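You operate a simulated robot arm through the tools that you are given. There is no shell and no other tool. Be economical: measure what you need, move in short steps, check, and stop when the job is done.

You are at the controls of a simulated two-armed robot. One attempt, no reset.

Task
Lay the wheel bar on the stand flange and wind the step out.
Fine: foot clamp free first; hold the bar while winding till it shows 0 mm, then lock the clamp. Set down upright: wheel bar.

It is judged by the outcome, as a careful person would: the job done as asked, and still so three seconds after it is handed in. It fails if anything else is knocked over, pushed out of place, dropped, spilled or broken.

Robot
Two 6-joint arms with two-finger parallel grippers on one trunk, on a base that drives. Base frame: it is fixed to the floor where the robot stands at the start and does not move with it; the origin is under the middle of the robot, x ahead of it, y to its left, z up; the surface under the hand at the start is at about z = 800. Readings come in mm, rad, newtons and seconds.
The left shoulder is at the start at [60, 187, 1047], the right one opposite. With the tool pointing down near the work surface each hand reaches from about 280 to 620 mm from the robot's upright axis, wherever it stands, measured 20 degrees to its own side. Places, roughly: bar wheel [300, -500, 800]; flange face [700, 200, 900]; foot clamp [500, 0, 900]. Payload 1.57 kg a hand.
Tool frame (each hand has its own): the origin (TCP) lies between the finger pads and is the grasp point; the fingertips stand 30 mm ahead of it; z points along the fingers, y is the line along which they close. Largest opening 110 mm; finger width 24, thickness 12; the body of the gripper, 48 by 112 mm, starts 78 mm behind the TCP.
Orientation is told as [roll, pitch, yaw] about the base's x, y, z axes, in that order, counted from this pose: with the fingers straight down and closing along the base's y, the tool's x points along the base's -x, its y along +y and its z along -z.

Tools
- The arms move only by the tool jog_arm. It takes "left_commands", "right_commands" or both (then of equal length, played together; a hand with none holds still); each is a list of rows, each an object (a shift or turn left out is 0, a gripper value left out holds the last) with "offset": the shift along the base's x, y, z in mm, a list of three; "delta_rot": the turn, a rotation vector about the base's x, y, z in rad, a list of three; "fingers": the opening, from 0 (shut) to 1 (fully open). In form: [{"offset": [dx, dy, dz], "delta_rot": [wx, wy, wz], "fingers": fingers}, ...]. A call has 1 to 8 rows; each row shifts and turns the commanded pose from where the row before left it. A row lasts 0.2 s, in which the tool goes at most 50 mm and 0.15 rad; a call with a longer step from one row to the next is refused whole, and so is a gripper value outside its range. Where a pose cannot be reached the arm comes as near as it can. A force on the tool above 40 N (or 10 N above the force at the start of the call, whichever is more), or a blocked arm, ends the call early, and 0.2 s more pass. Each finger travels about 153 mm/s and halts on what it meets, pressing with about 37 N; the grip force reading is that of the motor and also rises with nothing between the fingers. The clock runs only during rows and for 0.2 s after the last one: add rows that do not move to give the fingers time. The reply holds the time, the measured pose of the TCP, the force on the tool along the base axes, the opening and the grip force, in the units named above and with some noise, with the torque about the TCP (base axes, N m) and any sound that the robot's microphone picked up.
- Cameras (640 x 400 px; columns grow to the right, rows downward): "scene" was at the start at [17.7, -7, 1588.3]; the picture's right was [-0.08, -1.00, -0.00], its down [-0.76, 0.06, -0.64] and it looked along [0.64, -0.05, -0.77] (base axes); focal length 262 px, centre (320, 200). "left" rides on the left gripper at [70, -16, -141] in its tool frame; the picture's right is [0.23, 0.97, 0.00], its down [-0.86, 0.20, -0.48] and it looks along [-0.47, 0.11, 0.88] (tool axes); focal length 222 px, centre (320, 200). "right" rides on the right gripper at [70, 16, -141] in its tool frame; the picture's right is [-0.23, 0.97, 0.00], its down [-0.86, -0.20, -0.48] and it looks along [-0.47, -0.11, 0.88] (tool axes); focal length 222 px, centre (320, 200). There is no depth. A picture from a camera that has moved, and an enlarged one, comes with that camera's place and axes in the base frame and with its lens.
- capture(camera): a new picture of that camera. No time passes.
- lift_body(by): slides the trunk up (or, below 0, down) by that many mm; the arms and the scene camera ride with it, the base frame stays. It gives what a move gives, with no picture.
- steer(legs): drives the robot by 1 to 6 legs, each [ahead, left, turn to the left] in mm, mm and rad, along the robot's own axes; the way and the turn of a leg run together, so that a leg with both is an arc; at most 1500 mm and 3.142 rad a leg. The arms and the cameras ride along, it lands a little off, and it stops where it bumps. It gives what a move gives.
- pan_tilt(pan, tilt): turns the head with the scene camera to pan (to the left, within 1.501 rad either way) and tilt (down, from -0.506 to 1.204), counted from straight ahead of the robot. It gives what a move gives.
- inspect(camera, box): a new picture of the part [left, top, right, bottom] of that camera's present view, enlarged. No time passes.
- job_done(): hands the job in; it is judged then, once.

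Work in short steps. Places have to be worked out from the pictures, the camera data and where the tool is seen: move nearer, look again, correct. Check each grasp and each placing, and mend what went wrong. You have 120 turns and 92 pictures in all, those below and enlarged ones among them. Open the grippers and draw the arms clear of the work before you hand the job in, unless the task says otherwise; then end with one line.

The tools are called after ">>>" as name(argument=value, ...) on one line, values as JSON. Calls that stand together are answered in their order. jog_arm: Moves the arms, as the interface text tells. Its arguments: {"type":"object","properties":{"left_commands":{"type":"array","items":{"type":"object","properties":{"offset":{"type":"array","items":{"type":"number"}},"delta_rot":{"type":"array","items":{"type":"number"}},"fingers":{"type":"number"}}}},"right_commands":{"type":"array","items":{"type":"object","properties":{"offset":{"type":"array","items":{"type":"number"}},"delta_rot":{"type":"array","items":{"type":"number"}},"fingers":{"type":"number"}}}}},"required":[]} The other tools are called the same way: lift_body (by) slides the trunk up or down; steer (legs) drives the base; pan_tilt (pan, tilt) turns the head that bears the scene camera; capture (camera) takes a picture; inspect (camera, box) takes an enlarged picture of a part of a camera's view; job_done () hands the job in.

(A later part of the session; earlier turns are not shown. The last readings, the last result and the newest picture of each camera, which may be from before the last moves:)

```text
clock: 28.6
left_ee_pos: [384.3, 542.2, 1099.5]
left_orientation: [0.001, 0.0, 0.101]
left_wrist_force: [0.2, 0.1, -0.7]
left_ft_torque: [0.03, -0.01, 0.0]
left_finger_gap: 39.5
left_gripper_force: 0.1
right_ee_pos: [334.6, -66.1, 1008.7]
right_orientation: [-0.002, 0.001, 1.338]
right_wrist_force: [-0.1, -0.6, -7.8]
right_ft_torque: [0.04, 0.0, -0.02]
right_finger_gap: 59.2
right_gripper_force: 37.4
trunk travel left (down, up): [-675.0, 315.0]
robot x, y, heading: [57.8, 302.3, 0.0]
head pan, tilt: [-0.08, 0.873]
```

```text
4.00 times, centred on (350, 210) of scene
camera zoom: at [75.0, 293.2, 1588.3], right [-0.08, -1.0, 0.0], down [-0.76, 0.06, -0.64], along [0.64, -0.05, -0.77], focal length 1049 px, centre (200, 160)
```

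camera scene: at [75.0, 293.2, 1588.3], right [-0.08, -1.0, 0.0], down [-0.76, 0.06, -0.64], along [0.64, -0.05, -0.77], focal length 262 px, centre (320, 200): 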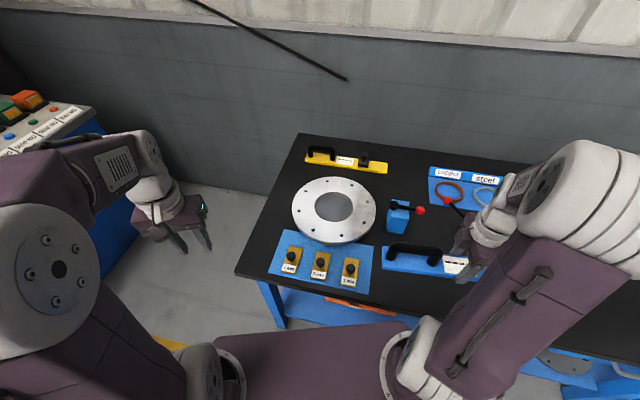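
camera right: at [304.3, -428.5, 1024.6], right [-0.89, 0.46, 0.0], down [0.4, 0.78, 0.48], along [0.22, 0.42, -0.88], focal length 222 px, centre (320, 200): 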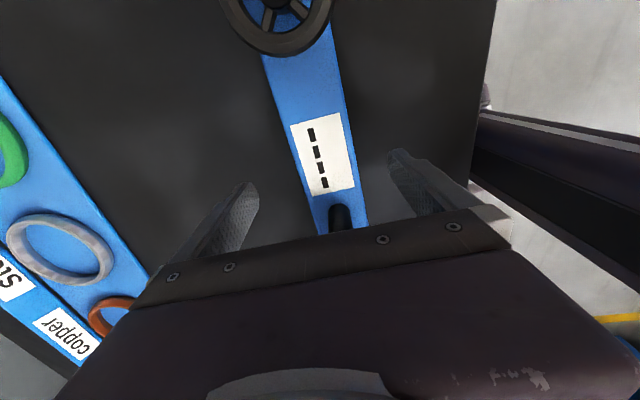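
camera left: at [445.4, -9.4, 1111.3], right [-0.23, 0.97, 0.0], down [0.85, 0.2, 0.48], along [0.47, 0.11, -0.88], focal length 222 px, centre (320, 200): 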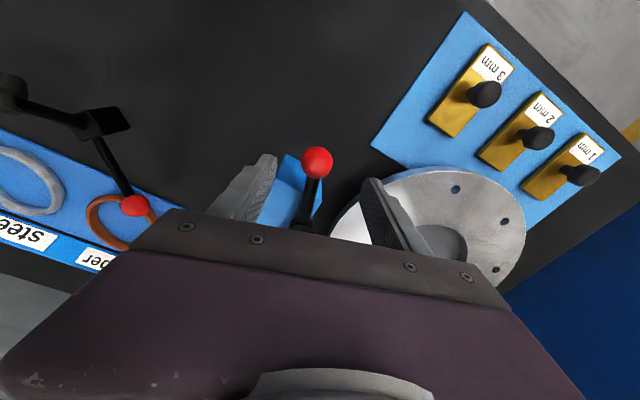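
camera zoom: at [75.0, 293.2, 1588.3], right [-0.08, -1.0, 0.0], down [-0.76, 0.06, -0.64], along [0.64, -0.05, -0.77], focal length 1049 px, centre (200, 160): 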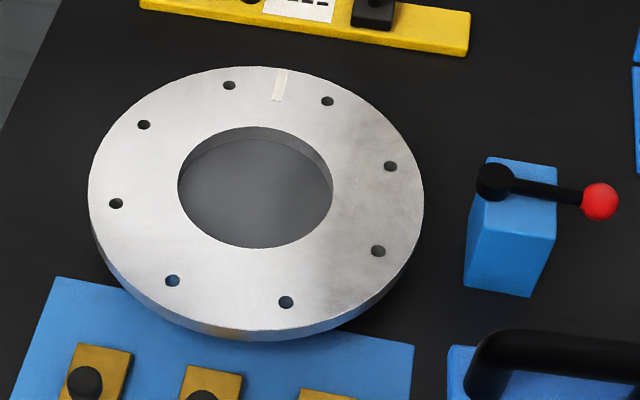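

Flange centre ≈ [656,197], top z ≈ 853±7. I nudge the base forward, then shift the bar left and square it (along y) before moving ahead.

>>> steer(legs=[[7, 0, 0]])

>>> jog_arm(right_commands=[{"offset": [0, 45, 0], "delta_rot": [0, 0, 0.06]}, {"offset": [0, 45, 0], "delta_rot": [0, 0, 0.06]}, {"offset": [0, 45, 0], "delta_rot": [0, 0, 0.06]}, {"offset": [0, 45, -5], "delta_rot": [0, 0, 0.05]}, {"offset": [0, 45, -10]}, {"offset": [0, 46, -10]}, {}])

```text
clock: 29.3
left_ee_pos: [389.6, 544.2, 1099.9]
left_orientation: [0.001, -0.002, 0.099]
left_wrist_force: [-0.4, 0.7, 0.2]
left_ft_torque: [-0.03, -0.06, 0.02]
left_finger_gap: 39.6
left_gripper_force: 0.0
right_ee_pos: [339.9, -63.3, 1009.0]
right_orientation: [-0.004, 0.003, 1.335]
right_wrist_force: [0.6, 0.4, -7.8]
right_ft_torque: [0.0, -0.02, -0.01]
right_finger_gap: 59.8
right_gripper_force: 37.1
trunk travel left (down, up): [-675.0, 315.0]
robot x, y, heading: [64.8, 302.0, -0.002]
head pan, tilt: [-0.08, 0.873]
```

```text
clock: 30.9
left_ee_pos: [389.9, 543.7, 1098.7]
left_orientation: [0.002, -0.001, 0.1]
left_wrist_force: [-0.5, 0.2, 0.1]
left_ft_torque: [0.04, -0.04, 0.04]
left_finger_gap: 39.7
left_gripper_force: 0.1
right_ee_pos: [340.6, 207.6, 984.0]
right_orientation: [-0.001, 0.002, 1.567]
right_wrist_force: [-0.3, 0.2, -7.6]
right_ft_torque: [0.03, 0.01, 0.0]
right_finger_gap: 59.6
right_gripper_force: 37.3
trunk travel left (down, up): [-675.0, 315.0]
robot x, y, heading: [66.2, 303.7, -0.002]
head pan, tilt: [-0.08, 0.873]
```

Now forward over the flange to x≈648 while coming down to about z 945.

>>> jog_arm(right_commands=[{"offset": [44, 0, 0]}, {"offset": [44, 0, 0]}, {"offset": [44, 0, -6]}, {"offset": [44, 0, -8]}, {"offset": [44, 0, -8]}, {"offset": [44, 0, -8]}, {"offset": [44, -1, -8]}, {}])

>>> capture(camera="scene")

>>> capture(camera="right")

```text
clock: 32.7
left_ee_pos: [389.4, 544.9, 1098.4]
left_orientation: [-0.001, -0.001, 0.1]
left_wrist_force: [-0.4, -0.8, 0.5]
left_ft_torque: [-0.02, -0.01, 0.02]
left_finger_gap: 39.6
left_gripper_force: 0.1
right_ee_pos: [648.6, 205.7, 944.1]
right_orientation: [0.001, 0.003, 1.567]
right_wrist_force: [0.1, -0.4, -7.1]
right_ft_torque: [0.04, -0.02, 0.02]
right_finger_gap: 59.5
right_gripper_force: 37.2
trunk travel left (down, up): [-675.0, 315.0]
robot x, y, heading: [67.5, 306.5, 0.001]
head pan, tilt: [-0.08, 0.873]
```

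```text
55 pictures are left
camera scene: at [80.8, 296.7, 1588.3], right [-0.08, -1.0, 0.0], down [-0.76, 0.06, -0.64], along [0.64, -0.05, -0.77], focal length 262 px, centre (320, 200)
```

scene: 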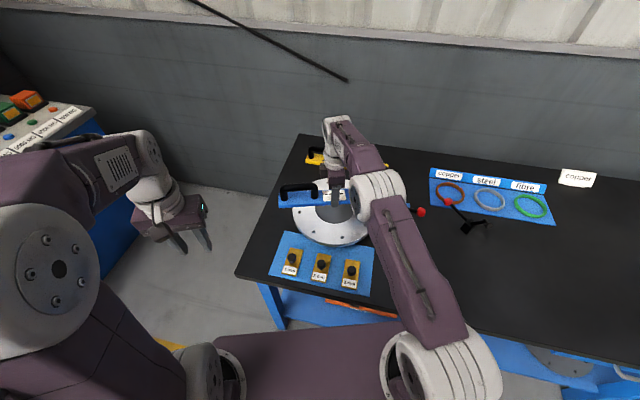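

```text
54 pictures are left
camera right: at [633.4, 136.7, 1083.7], right [-0.97, 0.23, 0.0], down [0.2, 0.86, 0.48], along [0.11, 0.46, -0.88], focal length 222 px, centre (320, 200)
```

right: 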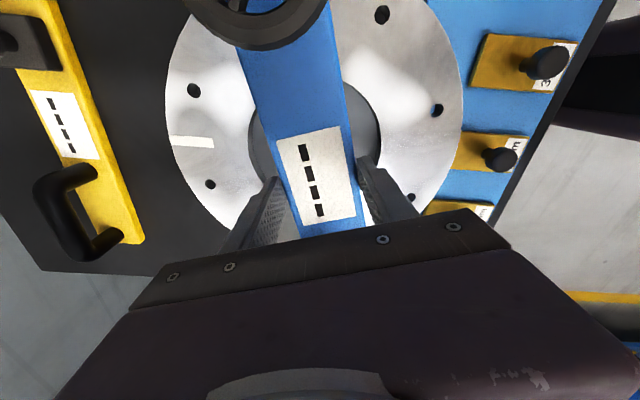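

Hand-camera holes give flange centre ≈ [654,197], so the bar is centred well. Lower toward the face, slowly at the end.

>>> jog_arm(right_commands=[{"offset": [0, 0, -20]}, {"offset": [0, 0, -15]}, {"offset": [0, 0, -8]}, {"offset": [0, 0, -5]}, {}])

>>> jog_arm(right_commands=[{"offset": [0, 0, -2]}, {"offset": [0, 0, -2]}, {}])

```text
clock: 33.9
left_ee_pos: [391.3, 545.3, 1098.3]
left_orientation: [-0.001, 0.0, 0.101]
left_wrist_force: [0.7, 0.3, -1.1]
left_ft_torque: [-0.01, -0.02, 0.0]
left_finger_gap: 39.6
left_gripper_force: 0.1
right_ee_pos: [650.6, 206.1, 895.0]
right_orientation: [0.0, 0.003, 1.567]
right_wrist_force: [0.4, -0.2, -6.9]
right_ft_torque: [-0.03, 0.0, -0.01]
right_finger_gap: 59.9
right_gripper_force: 37.3
trunk travel left (down, up): [-675.0, 315.0]
robot x, y, heading: [62.6, 301.2, 0.002]
head pan, tilt: [-0.08, 0.873]
```

```text
clock: 34.7
left_ee_pos: [391.0, 544.6, 1098.8]
left_orientation: [-0.001, 0.002, 0.099]
left_wrist_force: [0.7, 0.2, -0.6]
left_ft_torque: [-0.02, 0.02, 0.01]
left_finger_gap: 39.7
left_gripper_force: 0.0
right_ee_pos: [649.8, 206.1, 892.1]
right_orientation: [0.0, 0.004, 1.567]
right_wrist_force: [-1.2, 1.1, -6.7]
right_ft_torque: [-0.02, 0.01, -0.02]
right_finger_gap: 59.6
right_gripper_force: 36.8
trunk travel left (down, up): [-675.0, 315.0]
robot x, y, heading: [66.3, 305.1, -0.002]
head pan, tilt: [-0.08, 0.873]
```

>>> jog_arm(right_commands=[{"offset": [0, 0, -2]}, {"offset": [0, 0, -2]}, {}])

>>> jog_arm(right_commands=[{"offset": [0, 0, -2]}, {}])

>>> jog_arm(right_commands=[{"offset": [0, 0, -2]}, {}])

```text
clock: 35.5
left_ee_pos: [391.6, 545.1, 1098.9]
left_orientation: [0.0, 0.003, 0.1]
left_wrist_force: [0.1, 0.1, 1.0]
left_ft_torque: [0.02, -0.03, -0.01]
left_finger_gap: 39.7
left_gripper_force: 0.2
right_ee_pos: [650.8, 207.3, 887.8]
right_orientation: [0.0, 0.005, 1.567]
right_wrist_force: [0.0, 0.1, -7.4]
right_ft_torque: [0.01, -0.01, 0.02]
right_finger_gap: 59.8
right_gripper_force: 36.7
trunk travel left (down, up): [-675.0, 315.0]
robot x, y, heading: [64.8, 301.4, -0.002]
head pan, tilt: [-0.08, 0.873]
```

```text
clock: 36.1
left_ee_pos: [390.5, 545.2, 1099.6]
left_orientation: [0.002, 0.0, 0.1]
left_wrist_force: [0.9, -0.7, 1.0]
left_ft_torque: [-0.04, 0.02, 0.02]
left_finger_gap: 39.6
left_gripper_force: 0.1
right_ee_pos: [649.9, 206.6, 888.8]
right_orientation: [-0.005, 0.002, 1.568]
right_wrist_force: [1.9, -0.9, 4.0]
right_ft_torque: [0.34, 0.29, 0.13]
right_finger_gap: 59.7
right_gripper_force: 37.1
trunk travel left (down, up): [-675.0, 315.0]
robot x, y, heading: [63.0, 302.6, -0.003]
head pan, tilt: [-0.08, 0.873]
```

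```text
clock: 36.7
left_ee_pos: [388.5, 544.8, 1100.4]
left_orientation: [0.0, -0.001, 0.1]
left_wrist_force: [0.0, -0.4, -0.8]
left_ft_torque: [0.0, -0.01, 0.0]
left_finger_gap: 39.6
left_gripper_force: 0.1
right_ee_pos: [650.4, 207.7, 887.2]
right_orientation: [-0.01, 0.004, 1.568]
right_wrist_force: [6.5, 0.5, 22.4]
right_ft_torque: [0.23, 0.22, 0.02]
right_finger_gap: 60.2
right_gripper_force: 36.7
trunk travel left (down, up): [-675.0, 315.0]
robot x, y, heading: [65.3, 305.4, -0.004]
head pan, tilt: [-0.08, 0.873]
```

The bar is on the face (flange z≈855). Ease off 2 mm and open the fingers, then look.

>>> jog_arm(right_commands=[{"offset": [0, 0, 2]}, {"fingers": 0.7}, {"fingers": 0.8}, {"fingers": 0.8}])

>>> capture(camera="right")

>>> inspect(camera="scene", box=[270, 160, 430, 260])

```text
clock: 37.7
left_ee_pos: [389.8, 544.7, 1098.4]
left_orientation: [0.001, -0.002, 0.1]
left_wrist_force: [-0.5, 0.3, 0.5]
left_ft_torque: [0.01, 0.0, -0.03]
left_finger_gap: 39.5
left_gripper_force: 0.2
right_ee_pos: [649.7, 205.8, 886.1]
right_orientation: [-0.002, 0.003, 1.566]
right_wrist_force: [-0.8, -0.5, -0.4]
right_ft_torque: [-0.03, 0.01, -0.02]
right_finger_gap: 87.9
right_gripper_force: 0.1
trunk travel left (down, up): [-675.0, 315.0]
robot x, y, heading: [67.7, 300.5, 0.001]
head pan, tilt: [-0.08, 0.873]
```

```text
53 pictures are left
camera right: at [633.6, 137.0, 1026.3], right [-0.97, 0.23, 0.0], down [0.2, 0.86, 0.48], along [0.11, 0.46, -0.88], focal length 222 px, centre (320, 200)
```

right: 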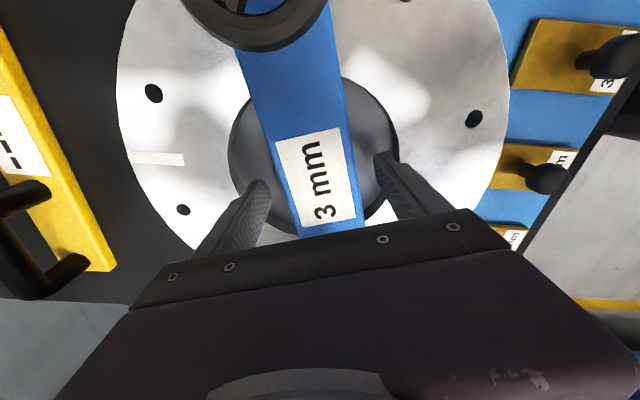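

```text
4.00 times, centred on (350, 210) of scene
camera zoom: at [81.2, 296.7, 1588.3], right [-0.08, -1.0, 0.0], down [-0.76, 0.06, -0.64], along [0.64, -0.05, -0.77], focal length 1049 px, centre (200, 160)
```

zoom: 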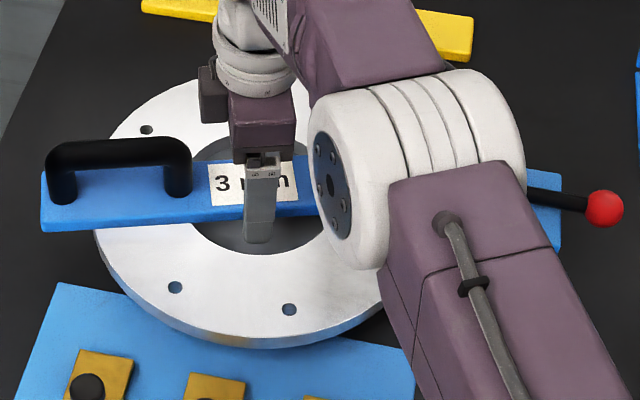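

It reads 3 mm. Withdraw the right hand up and back, and turn the left hand to close across the handle.

>>> jog_arm(right_commands=[{"offset": [0, 0, 20]}, {"offset": [0, 0, 45]}, {"offset": [-30, 0, 35]}, {"offset": [-45, -10, 15]}, {"offset": [-45, -10, 10]}, {"offset": [-40, -20, 0]}, {"offset": [-30, -30, 0]}, {}], left_commands=[{"delta_rot": [0, 0, 0.15]}, {"delta_rot": [0, 0, 0.15]}, {"delta_rot": [0, 0, 0.15]}, {"delta_rot": [0, 0, 0.15], "fingers": 0.6}, {"delta_rot": [0, 0, 0.15]}, {"delta_rot": [0, 0, 0.15]}, {"delta_rot": [0, 0, 0.15]}, {"delta_rot": [0, 0, 0.15]}])

>>> steer(legs=[[-3, -100, 0]])

>>> capture(camera="scene")

```text
clock: 39.5
left_ee_pos: [391.5, 545.9, 1098.5]
left_orientation: [0.0, -0.002, 1.303]
left_wrist_force: [0.2, -0.2, 0.0]
left_ft_torque: [0.01, 0.01, 0.02]
left_finger_gap: 66.0
left_gripper_force: 0.1
right_ee_pos: [458.9, 136.4, 1010.6]
right_orientation: [-0.002, 0.005, 1.567]
right_wrist_force: [0.2, -0.1, 0.0]
right_ft_torque: [0.03, 0.03, -0.02]
right_finger_gap: 88.0
right_gripper_force: 0.1
trunk travel left (down, up): [-675.0, 315.0]
robot x, y, heading: [63.1, 305.1, -0.002]
head pan, tilt: [-0.08, 0.873]
```

```text
clock: 40.7
left_ee_pos: [385.4, 443.2, 1099.6]
left_orientation: [0.0, 0.001, 1.3]
left_wrist_force: [-0.2, 0.3, 0.2]
left_ft_torque: [0.0, 0.01, 0.03]
left_finger_gap: 65.9
left_gripper_force: 0.1
right_ee_pos: [457.1, 34.5, 1010.1]
right_orientation: [-0.002, 0.004, 1.569]
right_wrist_force: [-0.5, 0.4, -0.7]
right_ft_torque: [0.03, 0.02, 0.0]
right_finger_gap: 87.8
right_gripper_force: 0.1
trunk travel left (down, up): [-675.0, 315.0]
robot x, y, heading: [60.0, 203.6, -0.001]
head pan, tilt: [-0.08, 0.873]
```

```text
51 pictures are left
camera scene: at [78.4, 195.0, 1588.3], right [-0.08, -1.0, 0.0], down [-0.76, 0.06, -0.64], along [0.64, -0.05, -0.77], focal length 262 px, centre (320, 200)
```

scene: 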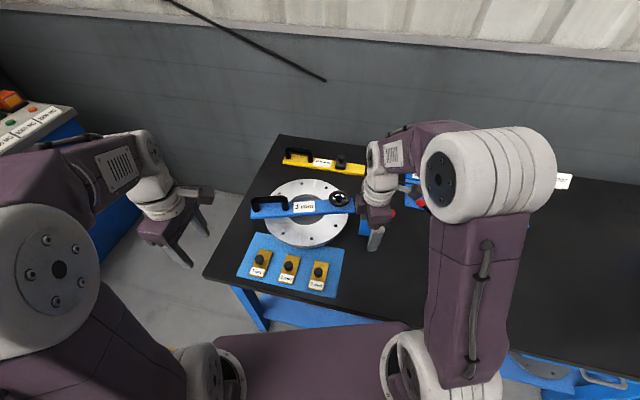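

>>> inspect(camera="scene", box=[230, 165, 390, 265])

>>> steer(legs=[[7, 0, 0]])

```text
4.00 times, centred on (310, 215) of scene
camera zoom: at [78.4, 195.0, 1588.3], right [-0.08, -1.0, 0.0], down [-0.76, 0.06, -0.64], along [0.64, -0.05, -0.77], focal length 1049 px, centre (360, 140)
```

zoom: 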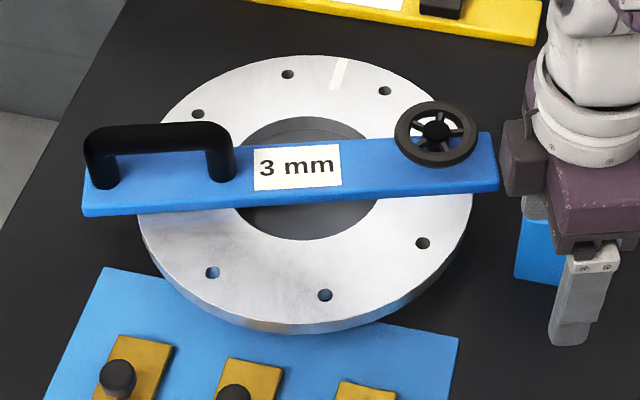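

```text
clock: 41.4
left_ee_pos: [391.9, 442.1, 1098.7]
left_orientation: [-0.001, -0.003, 1.3]
left_wrist_force: [-0.2, -0.6, -0.7]
left_ft_torque: [0.01, -0.01, -0.07]
left_finger_gap: 66.2
left_gripper_force: 0.1
right_ee_pos: [461.6, 33.6, 1010.0]
right_orientation: [-0.005, 0.006, 1.567]
right_wrist_force: [-0.8, -0.2, 0.3]
right_ft_torque: [0.01, -0.02, 0.0]
right_finger_gap: 88.0
right_gripper_force: 0.1
trunk travel left (down, up): [-675.0, 315.0]
robot x, y, heading: [68.4, 201.8, -0.0]
head pan, tilt: [-0.08, 0.873]
```

The bar sits flat across the flange, reading 3 mm. Handle centre ≈ [650,320], rail height ≈915. Bring the left hand above the handle.

>>> jog_arm(left_commands=[{"offset": [37, -18, -10], "delta_rot": [0, 0, 0.09]}, {"offset": [37, -18, -15], "delta_rot": [0, 0, 0.09]}, {"offset": [37, -18, -15], "delta_rot": [0, 0, 0.087]}, {"offset": [37, -18, -15]}, {"offset": [37, -18, -15]}, {"offset": [37, -16, -15]}, {"offset": [36, -16, -14]}, {}])

>>> capture(camera="left")

>>> inspect(camera="scene", box=[230, 165, 390, 265])

```text
clock: 43.2
left_ee_pos: [649.2, 322.2, 1000.6]
left_orientation: [0.001, -0.002, 1.569]
left_wrist_force: [-0.1, 0.0, -0.7]
left_ft_torque: [0.01, -0.02, -0.02]
left_finger_gap: 66.0
left_gripper_force: 0.0
right_ee_pos: [461.5, 35.2, 1010.1]
right_orientation: [-0.003, 0.005, 1.569]
right_wrist_force: [-0.7, 0.5, -0.3]
right_ft_torque: [0.0, -0.01, 0.0]
right_finger_gap: 88.0
right_gripper_force: 0.0
trunk travel left (down, up): [-675.0, 315.0]
robot x, y, heading: [67.9, 203.7, -0.004]
head pan, tilt: [-0.08, 0.873]
```

```text
49 pictures are left
camera left: at [665.4, 252.2, 1142.9], right [-0.97, -0.22, 0.0], down [-0.2, 0.86, 0.48], along [-0.11, 0.47, -0.88], focal length 222 px, centre (320, 200)
```

left: 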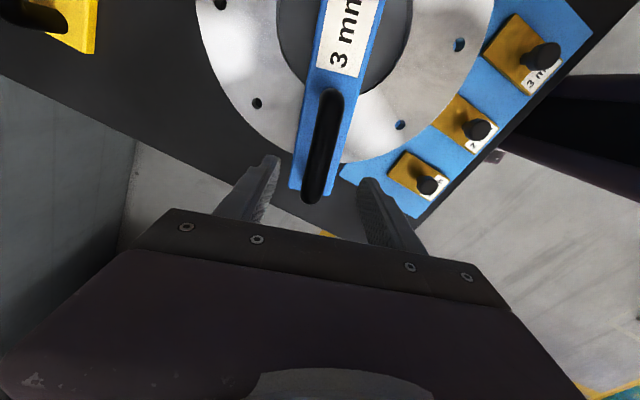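

```text
4.00 times, centred on (310, 215) of scene
camera zoom: at [84.0, 194.7, 1588.4], right [-0.08, -1.0, 0.0], down [-0.76, 0.06, -0.64], along [0.64, -0.05, -0.77], focal length 1049 px, centre (360, 140)
```

zoom: 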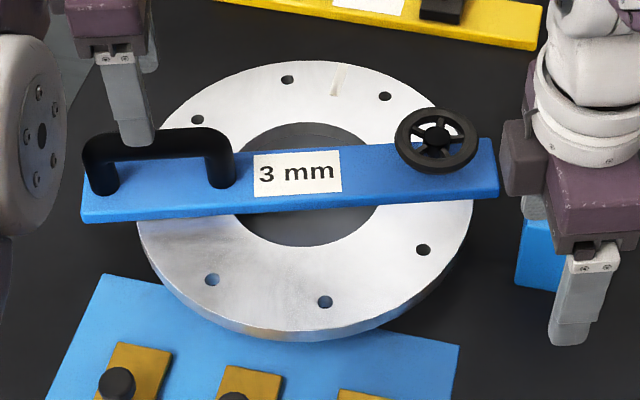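

Well aligned (handle at x≈650, centre y≈313). Descend and grip the handle.

>>> jog_arm(left_commands=[{"offset": [1, -3, -30]}, {"offset": [0, -2, -30]}, {"offset": [0, 0, -22]}, {"offset": [0, 0, 0]}, {"fingers": 0.1}, {"fingers": 0.1}, {"fingers": 0.1}])

>>> inspect(camera="scene", box=[230, 165, 390, 265])

```text
clock: 44.8
left_ee_pos: [652.3, 314.4, 917.1]
left_orientation: [0.003, 0.0, 1.566]
left_wrist_force: [-2.3, 0.2, -0.2]
left_ft_torque: [0.19, -0.04, -0.23]
left_finger_gap: 25.1
left_gripper_force: 36.4
right_ee_pos: [463.0, 34.1, 1010.4]
right_orientation: [-0.002, 0.003, 1.568]
right_wrist_force: [-0.2, 0.7, -0.3]
right_ft_torque: [-0.01, 0.0, 0.0]
right_finger_gap: 88.1
right_gripper_force: 0.1
trunk travel left (down, up): [-675.0, 315.0]
robot x, y, heading: [68.9, 197.9, 0.003]
head pan, tilt: [-0.08, 0.873]
```

```text
4.00 times, centred on (310, 215) of scene
camera zoom: at [85.6, 194.4, 1588.3], right [-0.08, -1.0, 0.0], down [-0.76, 0.06, -0.64], along [0.64, -0.05, -0.77], focal length 1049 px, centre (360, 140)
```

zoom: 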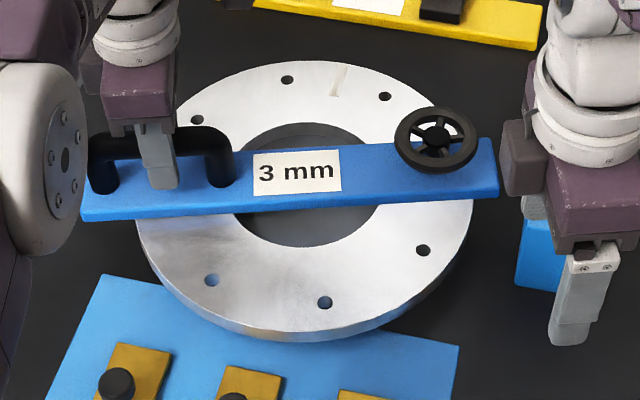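

Handle held (25 mm), bar unmoved. Bring the right hand over the wheel near [650,78].

>>> jog_arm(right_commands=[{"offset": [38, 8, 0], "fingers": 1}, {"offset": [38, 9, 0]}, {"offset": [38, 9, -5]}, {"offset": [38, 9, -5]}, {"offset": [35, 9, -5]}, {}])

>>> capture(camera="right")

>>> inspect(camera="scene", box=[230, 145, 430, 265])

```text
clock: 46.2
left_ee_pos: [652.7, 314.4, 916.5]
left_orientation: [0.0, 0.001, 1.568]
left_wrist_force: [0.5, 0.1, 0.9]
left_ft_torque: [0.29, -0.13, 0.15]
left_finger_gap: 25.1
left_gripper_force: 36.6
right_ee_pos: [649.7, 79.4, 997.1]
right_orientation: [0.001, 0.005, 1.568]
right_wrist_force: [0.9, -0.5, 0.1]
right_ft_torque: [-0.04, 0.0, 0.02]
right_finger_gap: 110.0
right_gripper_force: 0.1
trunk travel left (down, up): [-675.0, 315.0]
robot x, y, heading: [68.9, 202.7, 0.003]
head pan, tilt: [-0.08, 0.873]
```

```text
46 pictures are left
camera right: at [634.3, 10.2, 1136.4], right [-0.97, 0.23, 0.0], down [0.2, 0.86, 0.48], along [0.11, 0.46, -0.88], focal length 222 px, centre (320, 200)
```

right: 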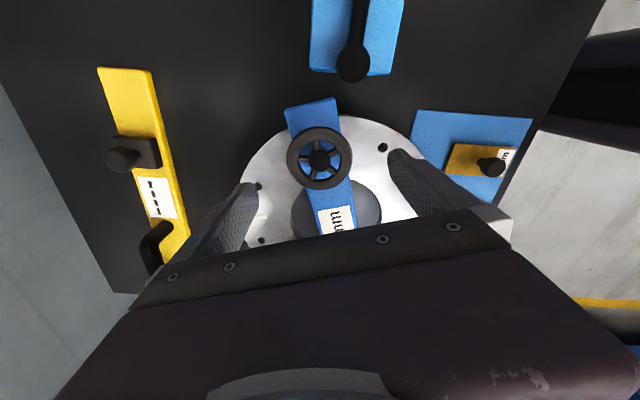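

```text
3.20 times, centred on (330, 205) of scene
camera zoom: at [85.9, 194.5, 1588.3], right [-0.08, -1.0, 0.0], down [-0.76, 0.06, -0.64], along [0.64, -0.05, -0.77], focal length 839 px, centre (288, 184)
```

zoom: 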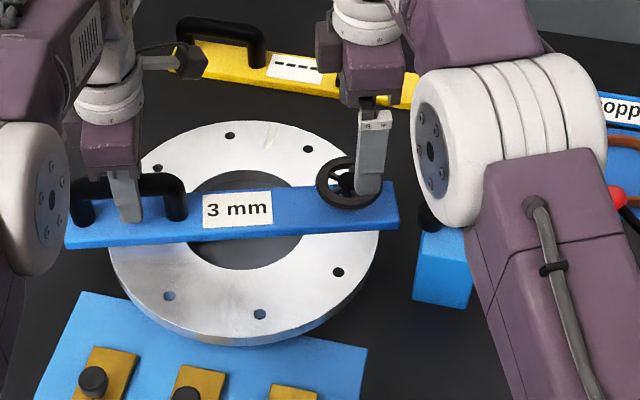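

Wheel centre ≈ [652,83], top ≈900, dia 71. Descend around the rim (tips ~10 mm above the bar) and close.

>>> jog_arm(right_commands=[{"offset": [2, 3, -40]}, {"offset": [0, 0, -35]}, {"offset": [0, 0, -15]}, {}, {"fingers": 0.55}, {"fingers": 0.55}, {"fingers": 0.55}])

>>> capture(camera="right")

>>> inspect(camera="scene", box=[230, 165, 390, 265])

```text
clock: 47.8
left_ee_pos: [653.0, 314.3, 917.5]
left_orientation: [0.001, 0.0, 1.566]
left_wrist_force: [2.1, 1.1, 0.8]
left_ft_torque: [0.08, -0.05, 0.58]
left_finger_gap: 25.0
left_gripper_force: 36.2
right_ee_pos: [652.9, 80.9, 906.0]
right_orientation: [0.0, 0.004, 1.57]
right_wrist_force: [-3.4, -1.0, 0.8]
right_ft_torque: [0.07, 0.06, 0.08]
right_finger_gap: 71.2
right_gripper_force: 37.1
trunk travel left (down, up): [-675.0, 315.0]
robot x, y, heading: [65.6, 201.4, -0.004]
head pan, tilt: [-0.08, 0.873]
```

```text
44 pictures are left
camera right: at [636.8, 11.7, 1046.4], right [-0.97, 0.23, 0.0], down [0.2, 0.86, 0.48], along [0.11, 0.46, -0.88], focal length 222 px, centre (320, 200)
```

right: 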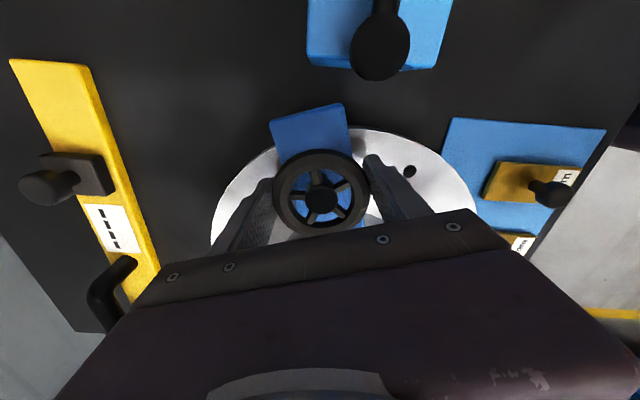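

```text
4.00 times, centred on (310, 215) of scene
camera zoom: at [86.3, 194.6, 1588.3], right [-0.08, -1.0, 0.0], down [-0.76, 0.06, -0.64], along [0.64, -0.05, -0.77], focal length 1049 px, centre (360, 140)
```

zoom: 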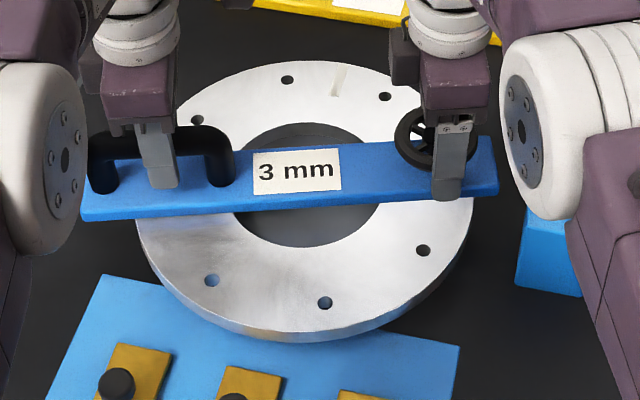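

Rim gripped at its 71 mm diameter. Turn clockwise 0.45 rad and read the display.

>>> jog_arm(right_commands=[{"delta_rot": [0, 0, -0.1]}, {"delta_rot": [0, 0, -0.12]}, {"delta_rot": [0, 0, -0.12]}, {"delta_rot": [0, 0, -0.12]}, {}])

>>> inspect(camera="scene", box=[230, 165, 390, 265])

```text
clock: 49.0
left_ee_pos: [652.0, 313.7, 917.9]
left_orientation: [0.002, 0.001, 1.566]
left_wrist_force: [2.7, -0.3, -0.2]
left_ft_torque: [-0.78, 0.02, 0.67]
left_finger_gap: 24.8
left_gripper_force: 36.5
right_ee_pos: [652.0, 81.7, 905.4]
right_orientation: [-0.001, 0.005, 1.105]
right_wrist_force: [-4.3, 1.4, 0.8]
right_ft_torque: [0.08, 0.04, 0.18]
right_finger_gap: 71.6
right_gripper_force: 36.6
trunk travel left (down, up): [-675.0, 315.0]
robot x, y, heading: [66.7, 203.2, -0.002]
head pan, tilt: [-0.08, 0.873]
```

```text
4.00 times, centred on (310, 215) of scene
camera zoom: at [85.8, 194.9, 1588.3], right [-0.08, -1.0, 0.0], down [-0.76, 0.06, -0.64], along [0.64, -0.05, -0.77], focal length 1049 px, centre (360, 140)
```

zoom: 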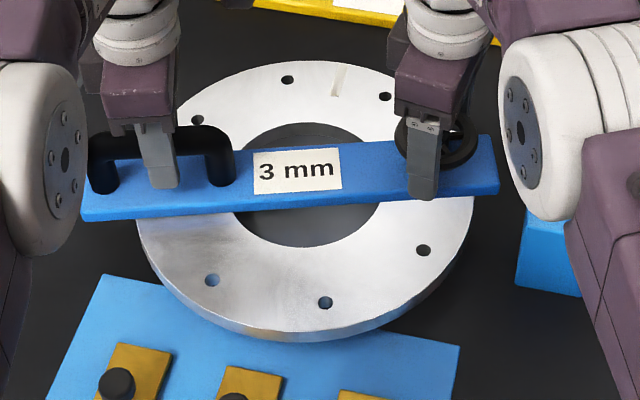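

Still 3 mm; continue clockwise about 0.95 rad more.

>>> jog_arm(right_commands=[{"delta_rot": [0, 0, -0.14]}, {"delta_rot": [0, 0, -0.14]}, {"delta_rot": [0, 0, -0.14]}, {"delta_rot": [0, 0, -0.14]}, {"delta_rot": [0, 0, -0.14]}, {"delta_rot": [0, 0, -0.14]}, {"delta_rot": [0, 0, -0.14]}, {}])

>>> inspect(camera="scene", box=[230, 165, 390, 265])

>>> capture(camera="right")

```text
clock: 50.8
left_ee_pos: [652.8, 313.9, 917.8]
left_orientation: [0.0, 0.003, 1.566]
left_wrist_force: [9.1, -20.3, -0.3]
left_ft_torque: [0.54, 0.04, 0.79]
left_finger_gap: 25.1
left_gripper_force: 36.7
right_ee_pos: [651.3, 81.7, 905.9]
right_orientation: [0.001, 0.004, 0.128]
right_wrist_force: [-8.5, 20.8, 0.4]
right_ft_torque: [-0.04, -0.03, 1.3]
right_finger_gap: 70.6
right_gripper_force: 36.5
trunk travel left (down, up): [-675.0, 315.0]
robot x, y, heading: [66.7, 202.6, -0.001]
head pan, tilt: [-0.08, 0.873]
```

```text
4.00 times, centred on (310, 215) of scene
camera zoom: at [86.2, 194.7, 1588.3], right [-0.08, -1.0, 0.0], down [-0.76, 0.06, -0.64], along [0.64, -0.05, -0.77], focal length 1049 px, centre (360, 140)
```

zoom: 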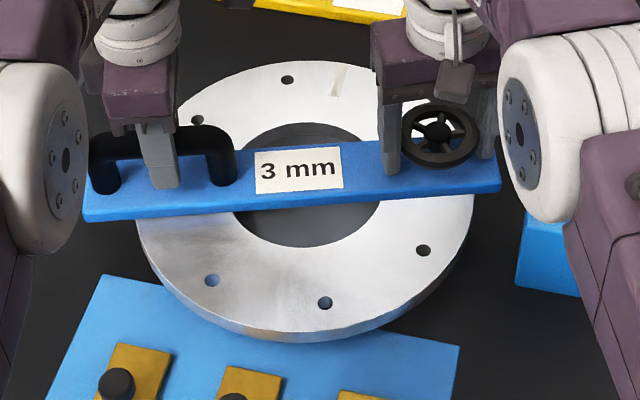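

```text
40 pictures are left
camera right: at [582.2, 90.2, 1045.1], right [0.1, 0.99, 0.0], down [0.88, -0.09, 0.48], along [0.47, -0.05, -0.88], focal length 222 px, centre (320, 200)
```

right: 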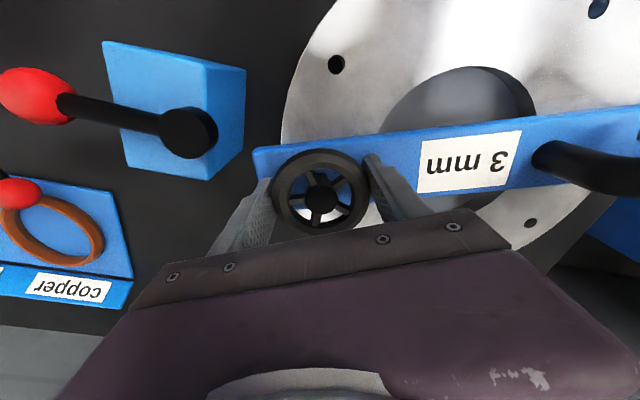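

Torque built to 1.3 N m clockwise with no change — likely a stop. Now wind counter-clockwise.

>>> jog_arm(right_commands=[{"delta_rot": [0, 0, 0.13]}, {"delta_rot": [0, 0, 0.13]}, {"delta_rot": [0, 0, 0.13]}, {"delta_rot": [0, 0, 0.13]}, {"delta_rot": [0, 0, 0.13]}, {"delta_rot": [0, 0, 0.13]}, {"delta_rot": [0, 0, 0.13]}, {}])

>>> inspect(camera="scene", box=[230, 165, 390, 265])

```text
clock: 52.6
left_ee_pos: [652.0, 313.3, 916.6]
left_orientation: [0.002, 0.003, 1.567]
left_wrist_force: [-2.1, -24.0, 2.5]
left_ft_torque: [-0.31, -0.05, 0.01]
left_finger_gap: 24.9
left_gripper_force: 35.8
right_ee_pos: [650.6, 82.3, 905.1]
right_orientation: [0.001, 0.003, 1.041]
right_wrist_force: [-0.4, 25.2, -5.8]
right_ft_torque: [-0.35, 0.05, -0.02]
right_finger_gap: 69.4
right_gripper_force: 37.7
trunk travel left (down, up): [-675.0, 315.0]
robot x, y, heading: [67.2, 206.6, 0.002]
head pan, tilt: [-0.08, 0.873]
```

```text
4.00 times, centred on (310, 215) of scene
camera zoom: at [86.1, 194.5, 1588.3], right [-0.08, -1.0, 0.0], down [-0.76, 0.06, -0.64], along [0.64, -0.05, -0.77], focal length 1049 px, centre (360, 140)
```

zoom: 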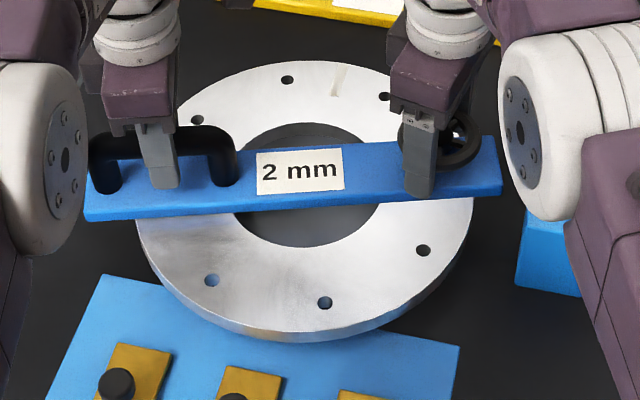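

Reading dropped to 2 mm — correct direction. Continue counter-clockwise, easing the sideways pull slightly.

>>> jog_arm(right_commands=[{"offset": [0, 1, 0], "delta_rot": [0, 0, 0.12]}, {"offset": [0, 0.5, 0], "delta_rot": [0, 0, 0.12]}, {"delta_rot": [0, 0, 0.12]}, {"delta_rot": [0, 0, 0.12]}, {"delta_rot": [0, 0, 0.12]}, {"delta_rot": [0, 0, 0.12]}, {}])

>>> inspect(camera="scene", box=[230, 165, 390, 265])

```text
clock: 54.2
left_ee_pos: [652.3, 314.4, 916.7]
left_orientation: [0.001, -0.001, 1.567]
left_wrist_force: [-0.3, -11.3, 0.4]
left_ft_torque: [-0.83, -0.07, -0.07]
left_finger_gap: 24.9
left_gripper_force: 36.7
right_ee_pos: [651.2, 82.1, 905.7]
right_orientation: [-0.002, 0.003, 1.762]
right_wrist_force: [0.2, 10.5, -1.6]
right_ft_torque: [0.78, 0.23, -0.03]
right_finger_gap: 69.3
right_gripper_force: 37.0
trunk travel left (down, up): [-675.0, 315.0]
robot x, y, heading: [72.0, 201.8, -0.002]
head pan, tilt: [-0.08, 0.873]
```

```text
4.00 times, centred on (310, 215) of scene
camera zoom: at [86.1, 193.9, 1588.3], right [-0.08, -1.0, 0.0], down [-0.76, 0.06, -0.64], along [0.64, -0.05, -0.77], focal length 1049 px, centre (360, 140)
```

zoom: 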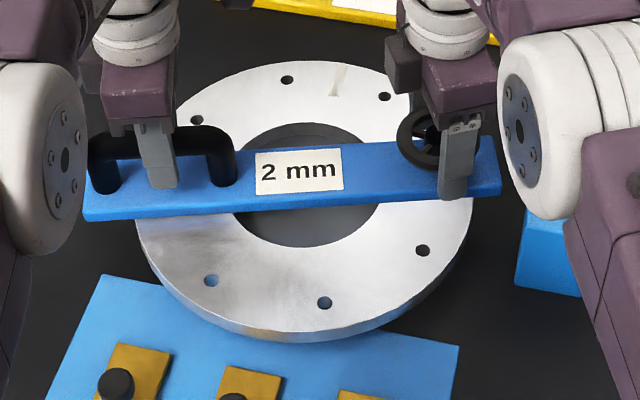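

Keep winding to find the next change.

>>> jog_arm(right_commands=[{"offset": [0, 1, 0], "delta_rot": [0, 0, 0.12]}, {"delta_rot": [0, 0, 0.12]}, {"delta_rot": [0, 0, 0.12]}, {"delta_rot": [0, 0, 0.12]}, {"delta_rot": [0, 0, 0.12]}, {}])

>>> inspect(camera="scene", box=[230, 165, 390, 265])

```text
clock: 55.6
left_ee_pos: [652.0, 315.8, 917.6]
left_orientation: [0.0, -0.003, 1.568]
left_wrist_force: [3.0, 3.9, 0.5]
left_ft_torque: [1.14, -0.17, 0.25]
left_finger_gap: 25.1
left_gripper_force: 36.5
right_ee_pos: [652.8, 84.2, 905.5]
right_orientation: [-0.002, 0.003, 2.361]
right_wrist_force: [-0.7, -6.0, 3.6]
right_ft_torque: [0.69, 0.26, 0.01]
right_finger_gap: 69.3
right_gripper_force: 37.2
trunk travel left (down, up): [-675.0, 315.0]
robot x, y, heading: [64.0, 201.9, -0.0]
head pan, tilt: [-0.08, 0.873]
```

```text
4.00 times, centred on (310, 215) of scene
camera zoom: at [86.0, 193.8, 1588.3], right [-0.08, -1.0, 0.0], down [-0.76, 0.06, -0.64], along [0.64, -0.05, -0.77], focal length 1049 px, centre (360, 140)
```

zoom: 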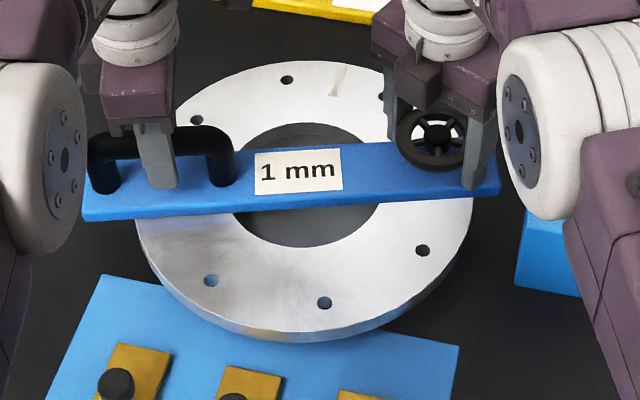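

1 mm now. Continue in smaller increments.

>>> jog_arm(right_commands=[{"delta_rot": [0, 0, 0.12]}, {"delta_rot": [0, 0, 0.12]}, {"delta_rot": [0, 0, 0.12]}, {}])

>>> inspect(camera="scene", box=[230, 165, 390, 265])

```text
clock: 56.6
left_ee_pos: [652.0, 315.1, 917.7]
left_orientation: [0.002, -0.001, 1.567]
left_wrist_force: [-0.6, 14.1, -0.4]
left_ft_torque: [0.52, -0.01, -0.14]
left_finger_gap: 25.2
left_gripper_force: 35.5
right_ee_pos: [651.7, 82.1, 905.6]
right_orientation: [0.001, 0.005, 2.723]
right_wrist_force: [1.7, -16.1, 3.0]
right_ft_torque: [0.21, 0.13, -0.01]
right_finger_gap: 69.0
right_gripper_force: 37.0
trunk travel left (down, up): [-675.0, 315.0]
robot x, y, heading: [66.0, 200.9, 0.001]
head pan, tilt: [-0.08, 0.873]
```

```text
4.00 times, centred on (310, 215) of scene
camera zoom: at [86.1, 194.0, 1588.3], right [-0.08, -1.0, 0.0], down [-0.76, 0.06, -0.64], along [0.64, -0.05, -0.77], focal length 1049 px, centre (360, 140)
```

zoom: 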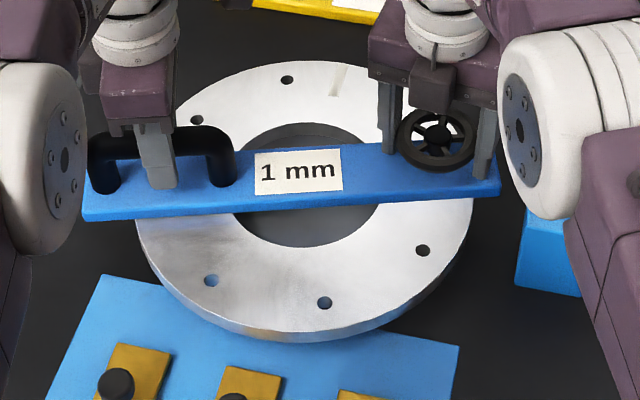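

Open the right hand and turn it back for a fresh, better centred grip (left keeps holding).

>>> jog_arm(right_commands=[{"fingers": 0.85}, {"fingers": 0.85}, {"delta_rot": [0, 0, -0.15]}, {"delta_rot": [0, 0, -0.15]}, {"delta_rot": [0, 0, -0.15]}, {"delta_rot": [0, 0, -0.15]}, {"delta_rot": [0, 0, -0.15]}, {"delta_rot": [0, 0, -0.15]}])

>>> jog_arm(right_commands=[{"delta_rot": [0, 0, -0.15]}, {"delta_rot": [0, 0, -0.15]}, {"delta_rot": [0, 0, -0.15]}, {}])

>>> capture(camera="right")

>>> inspect(camera="scene", box=[230, 165, 390, 265])

```text
clock: 58.4
left_ee_pos: [652.0, 314.2, 918.1]
left_orientation: [0.0, 0.0, 1.568]
left_wrist_force: [0.0, -2.9, -0.2]
left_ft_torque: [-0.91, 0.03, -0.02]
left_finger_gap: 24.9
left_gripper_force: 36.4
right_ee_pos: [651.6, 83.2, 904.5]
right_orientation: [-0.003, 0.003, 1.818]
right_wrist_force: [-0.3, -0.6, 0.3]
right_ft_torque: [0.01, 0.02, -0.01]
right_finger_gap: 93.4
right_gripper_force: 0.1
trunk travel left (down, up): [-675.0, 315.0]
robot x, y, heading: [70.1, 200.5, -0.006]
head pan, tilt: [-0.08, 0.873]
```

```text
clock: 59.4
left_ee_pos: [651.6, 314.8, 917.7]
left_orientation: [0.0, 0.0, 1.567]
left_wrist_force: [0.0, -2.7, 0.2]
left_ft_torque: [-0.97, -0.08, 0.04]
left_finger_gap: 25.0
left_gripper_force: 36.4
right_ee_pos: [651.1, 83.6, 905.2]
right_orientation: [-0.002, 0.004, 1.368]
right_wrist_force: [-0.2, -1.1, 0.3]
right_ft_torque: [0.0, 0.0, 0.03]
right_finger_gap: 93.4
right_gripper_force: 0.0
trunk travel left (down, up): [-675.0, 315.0]
robot x, y, heading: [68.0, 207.9, 0.001]
head pan, tilt: [-0.08, 0.873]
```

```text
35 pictures are left
camera right: at [622.9, 20.1, 1045.4], right [-0.91, 0.42, 0.0], down [0.37, 0.8, 0.48], along [0.2, 0.43, -0.88], focal length 222 px, centre (320, 200)
```

right: 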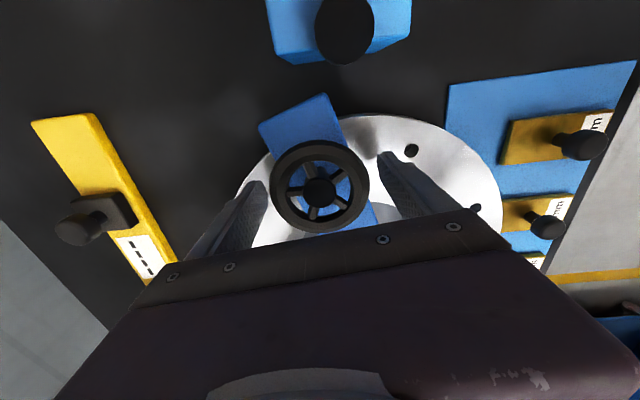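

```text
4.00 times, centred on (310, 215) of scene
camera zoom: at [85.8, 194.2, 1588.3], right [-0.08, -1.0, 0.0], down [-0.76, 0.06, -0.64], along [0.64, -0.05, -0.77], focal length 1049 px, centre (360, 140)
```

zoom: 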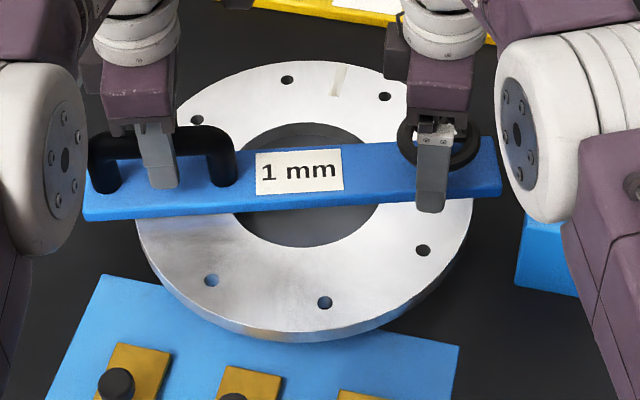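

Wheel centre ≈ [652,83.5], hand is centred. Close and wind counter-clockwise in steps.

>>> jog_arm(right_commands=[{"fingers": 0.55}, {"fingers": 0.55}, {"delta_rot": [0, 0, 0.13]}, {"delta_rot": [0, 0, 0.13]}, {"delta_rot": [0, 0, 0.13]}, {}])

>>> inspect(camera="scene", box=[230, 165, 390, 265])

```text
clock: 60.8
left_ee_pos: [651.4, 313.6, 916.1]
left_orientation: [0.0, 0.001, 1.569]
left_wrist_force: [0.3, -6.4, -0.5]
left_ft_torque: [-0.15, -0.1, 0.18]
left_finger_gap: 24.8
left_gripper_force: 36.7
right_ee_pos: [652.3, 84.2, 906.5]
right_orientation: [-0.002, 0.004, 1.765]
right_wrist_force: [-1.2, 6.2, 0.0]
right_ft_torque: [-0.74, 0.05, 0.01]
right_finger_gap: 71.5
right_gripper_force: 36.8
trunk travel left (down, up): [-675.0, 315.0]
robot x, y, heading: [64.4, 200.6, -0.002]
head pan, tilt: [-0.08, 0.873]
```

```text
4.00 times, centred on (310, 215) of scene
camera zoom: at [86.4, 194.7, 1588.3], right [-0.08, -1.0, 0.0], down [-0.76, 0.06, -0.64], along [0.64, -0.05, -0.77], focal length 1049 px, centre (360, 140)
```

zoom: 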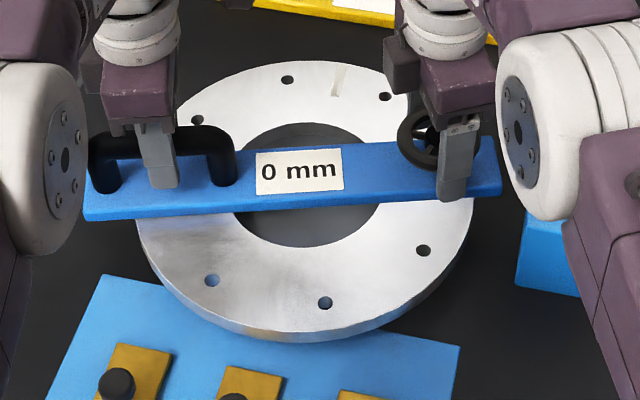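

0 mm reached. A small further turn (0.2 rad) to sit inside the zero window, watching for a stop.

>>> jog_arm(right_commands=[{"delta_rot": [0, 0, 0.1]}, {"delta_rot": [0, 0, 0.1]}, {}])

>>> inspect(camera="scene", box=[230, 165, 390, 265])

```text
clock: 61.6
left_ee_pos: [652.2, 314.5, 915.5]
left_orientation: [0.0, -0.001, 1.568]
left_wrist_force: [1.8, -2.3, 3.1]
left_ft_torque: [-1.11, -0.02, 0.3]
left_finger_gap: 24.8
left_gripper_force: 36.1
right_ee_pos: [652.0, 84.3, 906.2]
right_orientation: [-0.001, 0.003, 1.962]
right_wrist_force: [-0.6, 2.7, 0.4]
right_ft_torque: [0.29, 0.01, -0.01]
right_finger_gap: 71.4
right_gripper_force: 36.6
trunk travel left (down, up): [-675.0, 315.0]
robot x, y, heading: [70.6, 200.9, 0.005]
head pan, tilt: [-0.08, 0.873]
```

```text
4.00 times, centred on (310, 215) of scene
camera zoom: at [86.5, 194.3, 1588.3], right [-0.08, -1.0, 0.0], down [-0.76, 0.06, -0.64], along [0.64, -0.05, -0.77], focal length 1049 px, centre (360, 140)
```

zoom: 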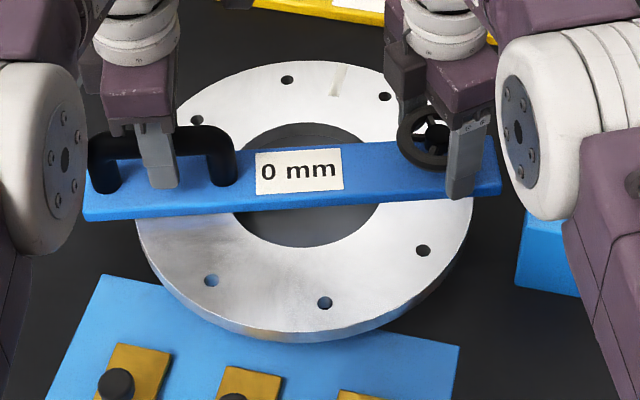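

>>> jog_arm(right_commands=[{"delta_rot": [0, 0, 0.1]}, {}])

>>> inspect(camera="scene", box=[230, 165, 390, 265])

```text
clock: 62.2
left_ee_pos: [652.0, 313.9, 918.0]
left_orientation: [-0.001, 0.001, 1.566]
left_wrist_force: [4.0, -4.1, -0.1]
left_ft_torque: [-0.42, -0.1, 0.59]
left_finger_gap: 25.0
left_gripper_force: 37.1
right_ee_pos: [651.5, 84.5, 904.9]
right_orientation: [-0.003, 0.004, 2.064]
right_wrist_force: [-2.9, 3.7, 0.1]
right_ft_torque: [0.11, 0.15, 0.01]
right_finger_gap: 71.4
right_gripper_force: 36.7
trunk travel left (down, up): [-675.0, 315.0]
robot x, y, heading: [64.8, 199.9, -0.002]
head pan, tilt: [-0.08, 0.873]
```

```text
4.00 times, centred on (310, 215) of scene
camera zoom: at [86.3, 194.3, 1588.4], right [-0.08, -1.0, 0.0], down [-0.76, 0.06, -0.64], along [0.64, -0.05, -0.77], focal length 1049 px, centre (360, 140)
```

zoom: 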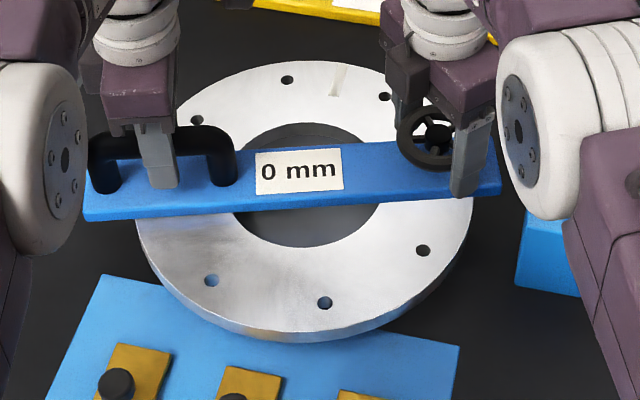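

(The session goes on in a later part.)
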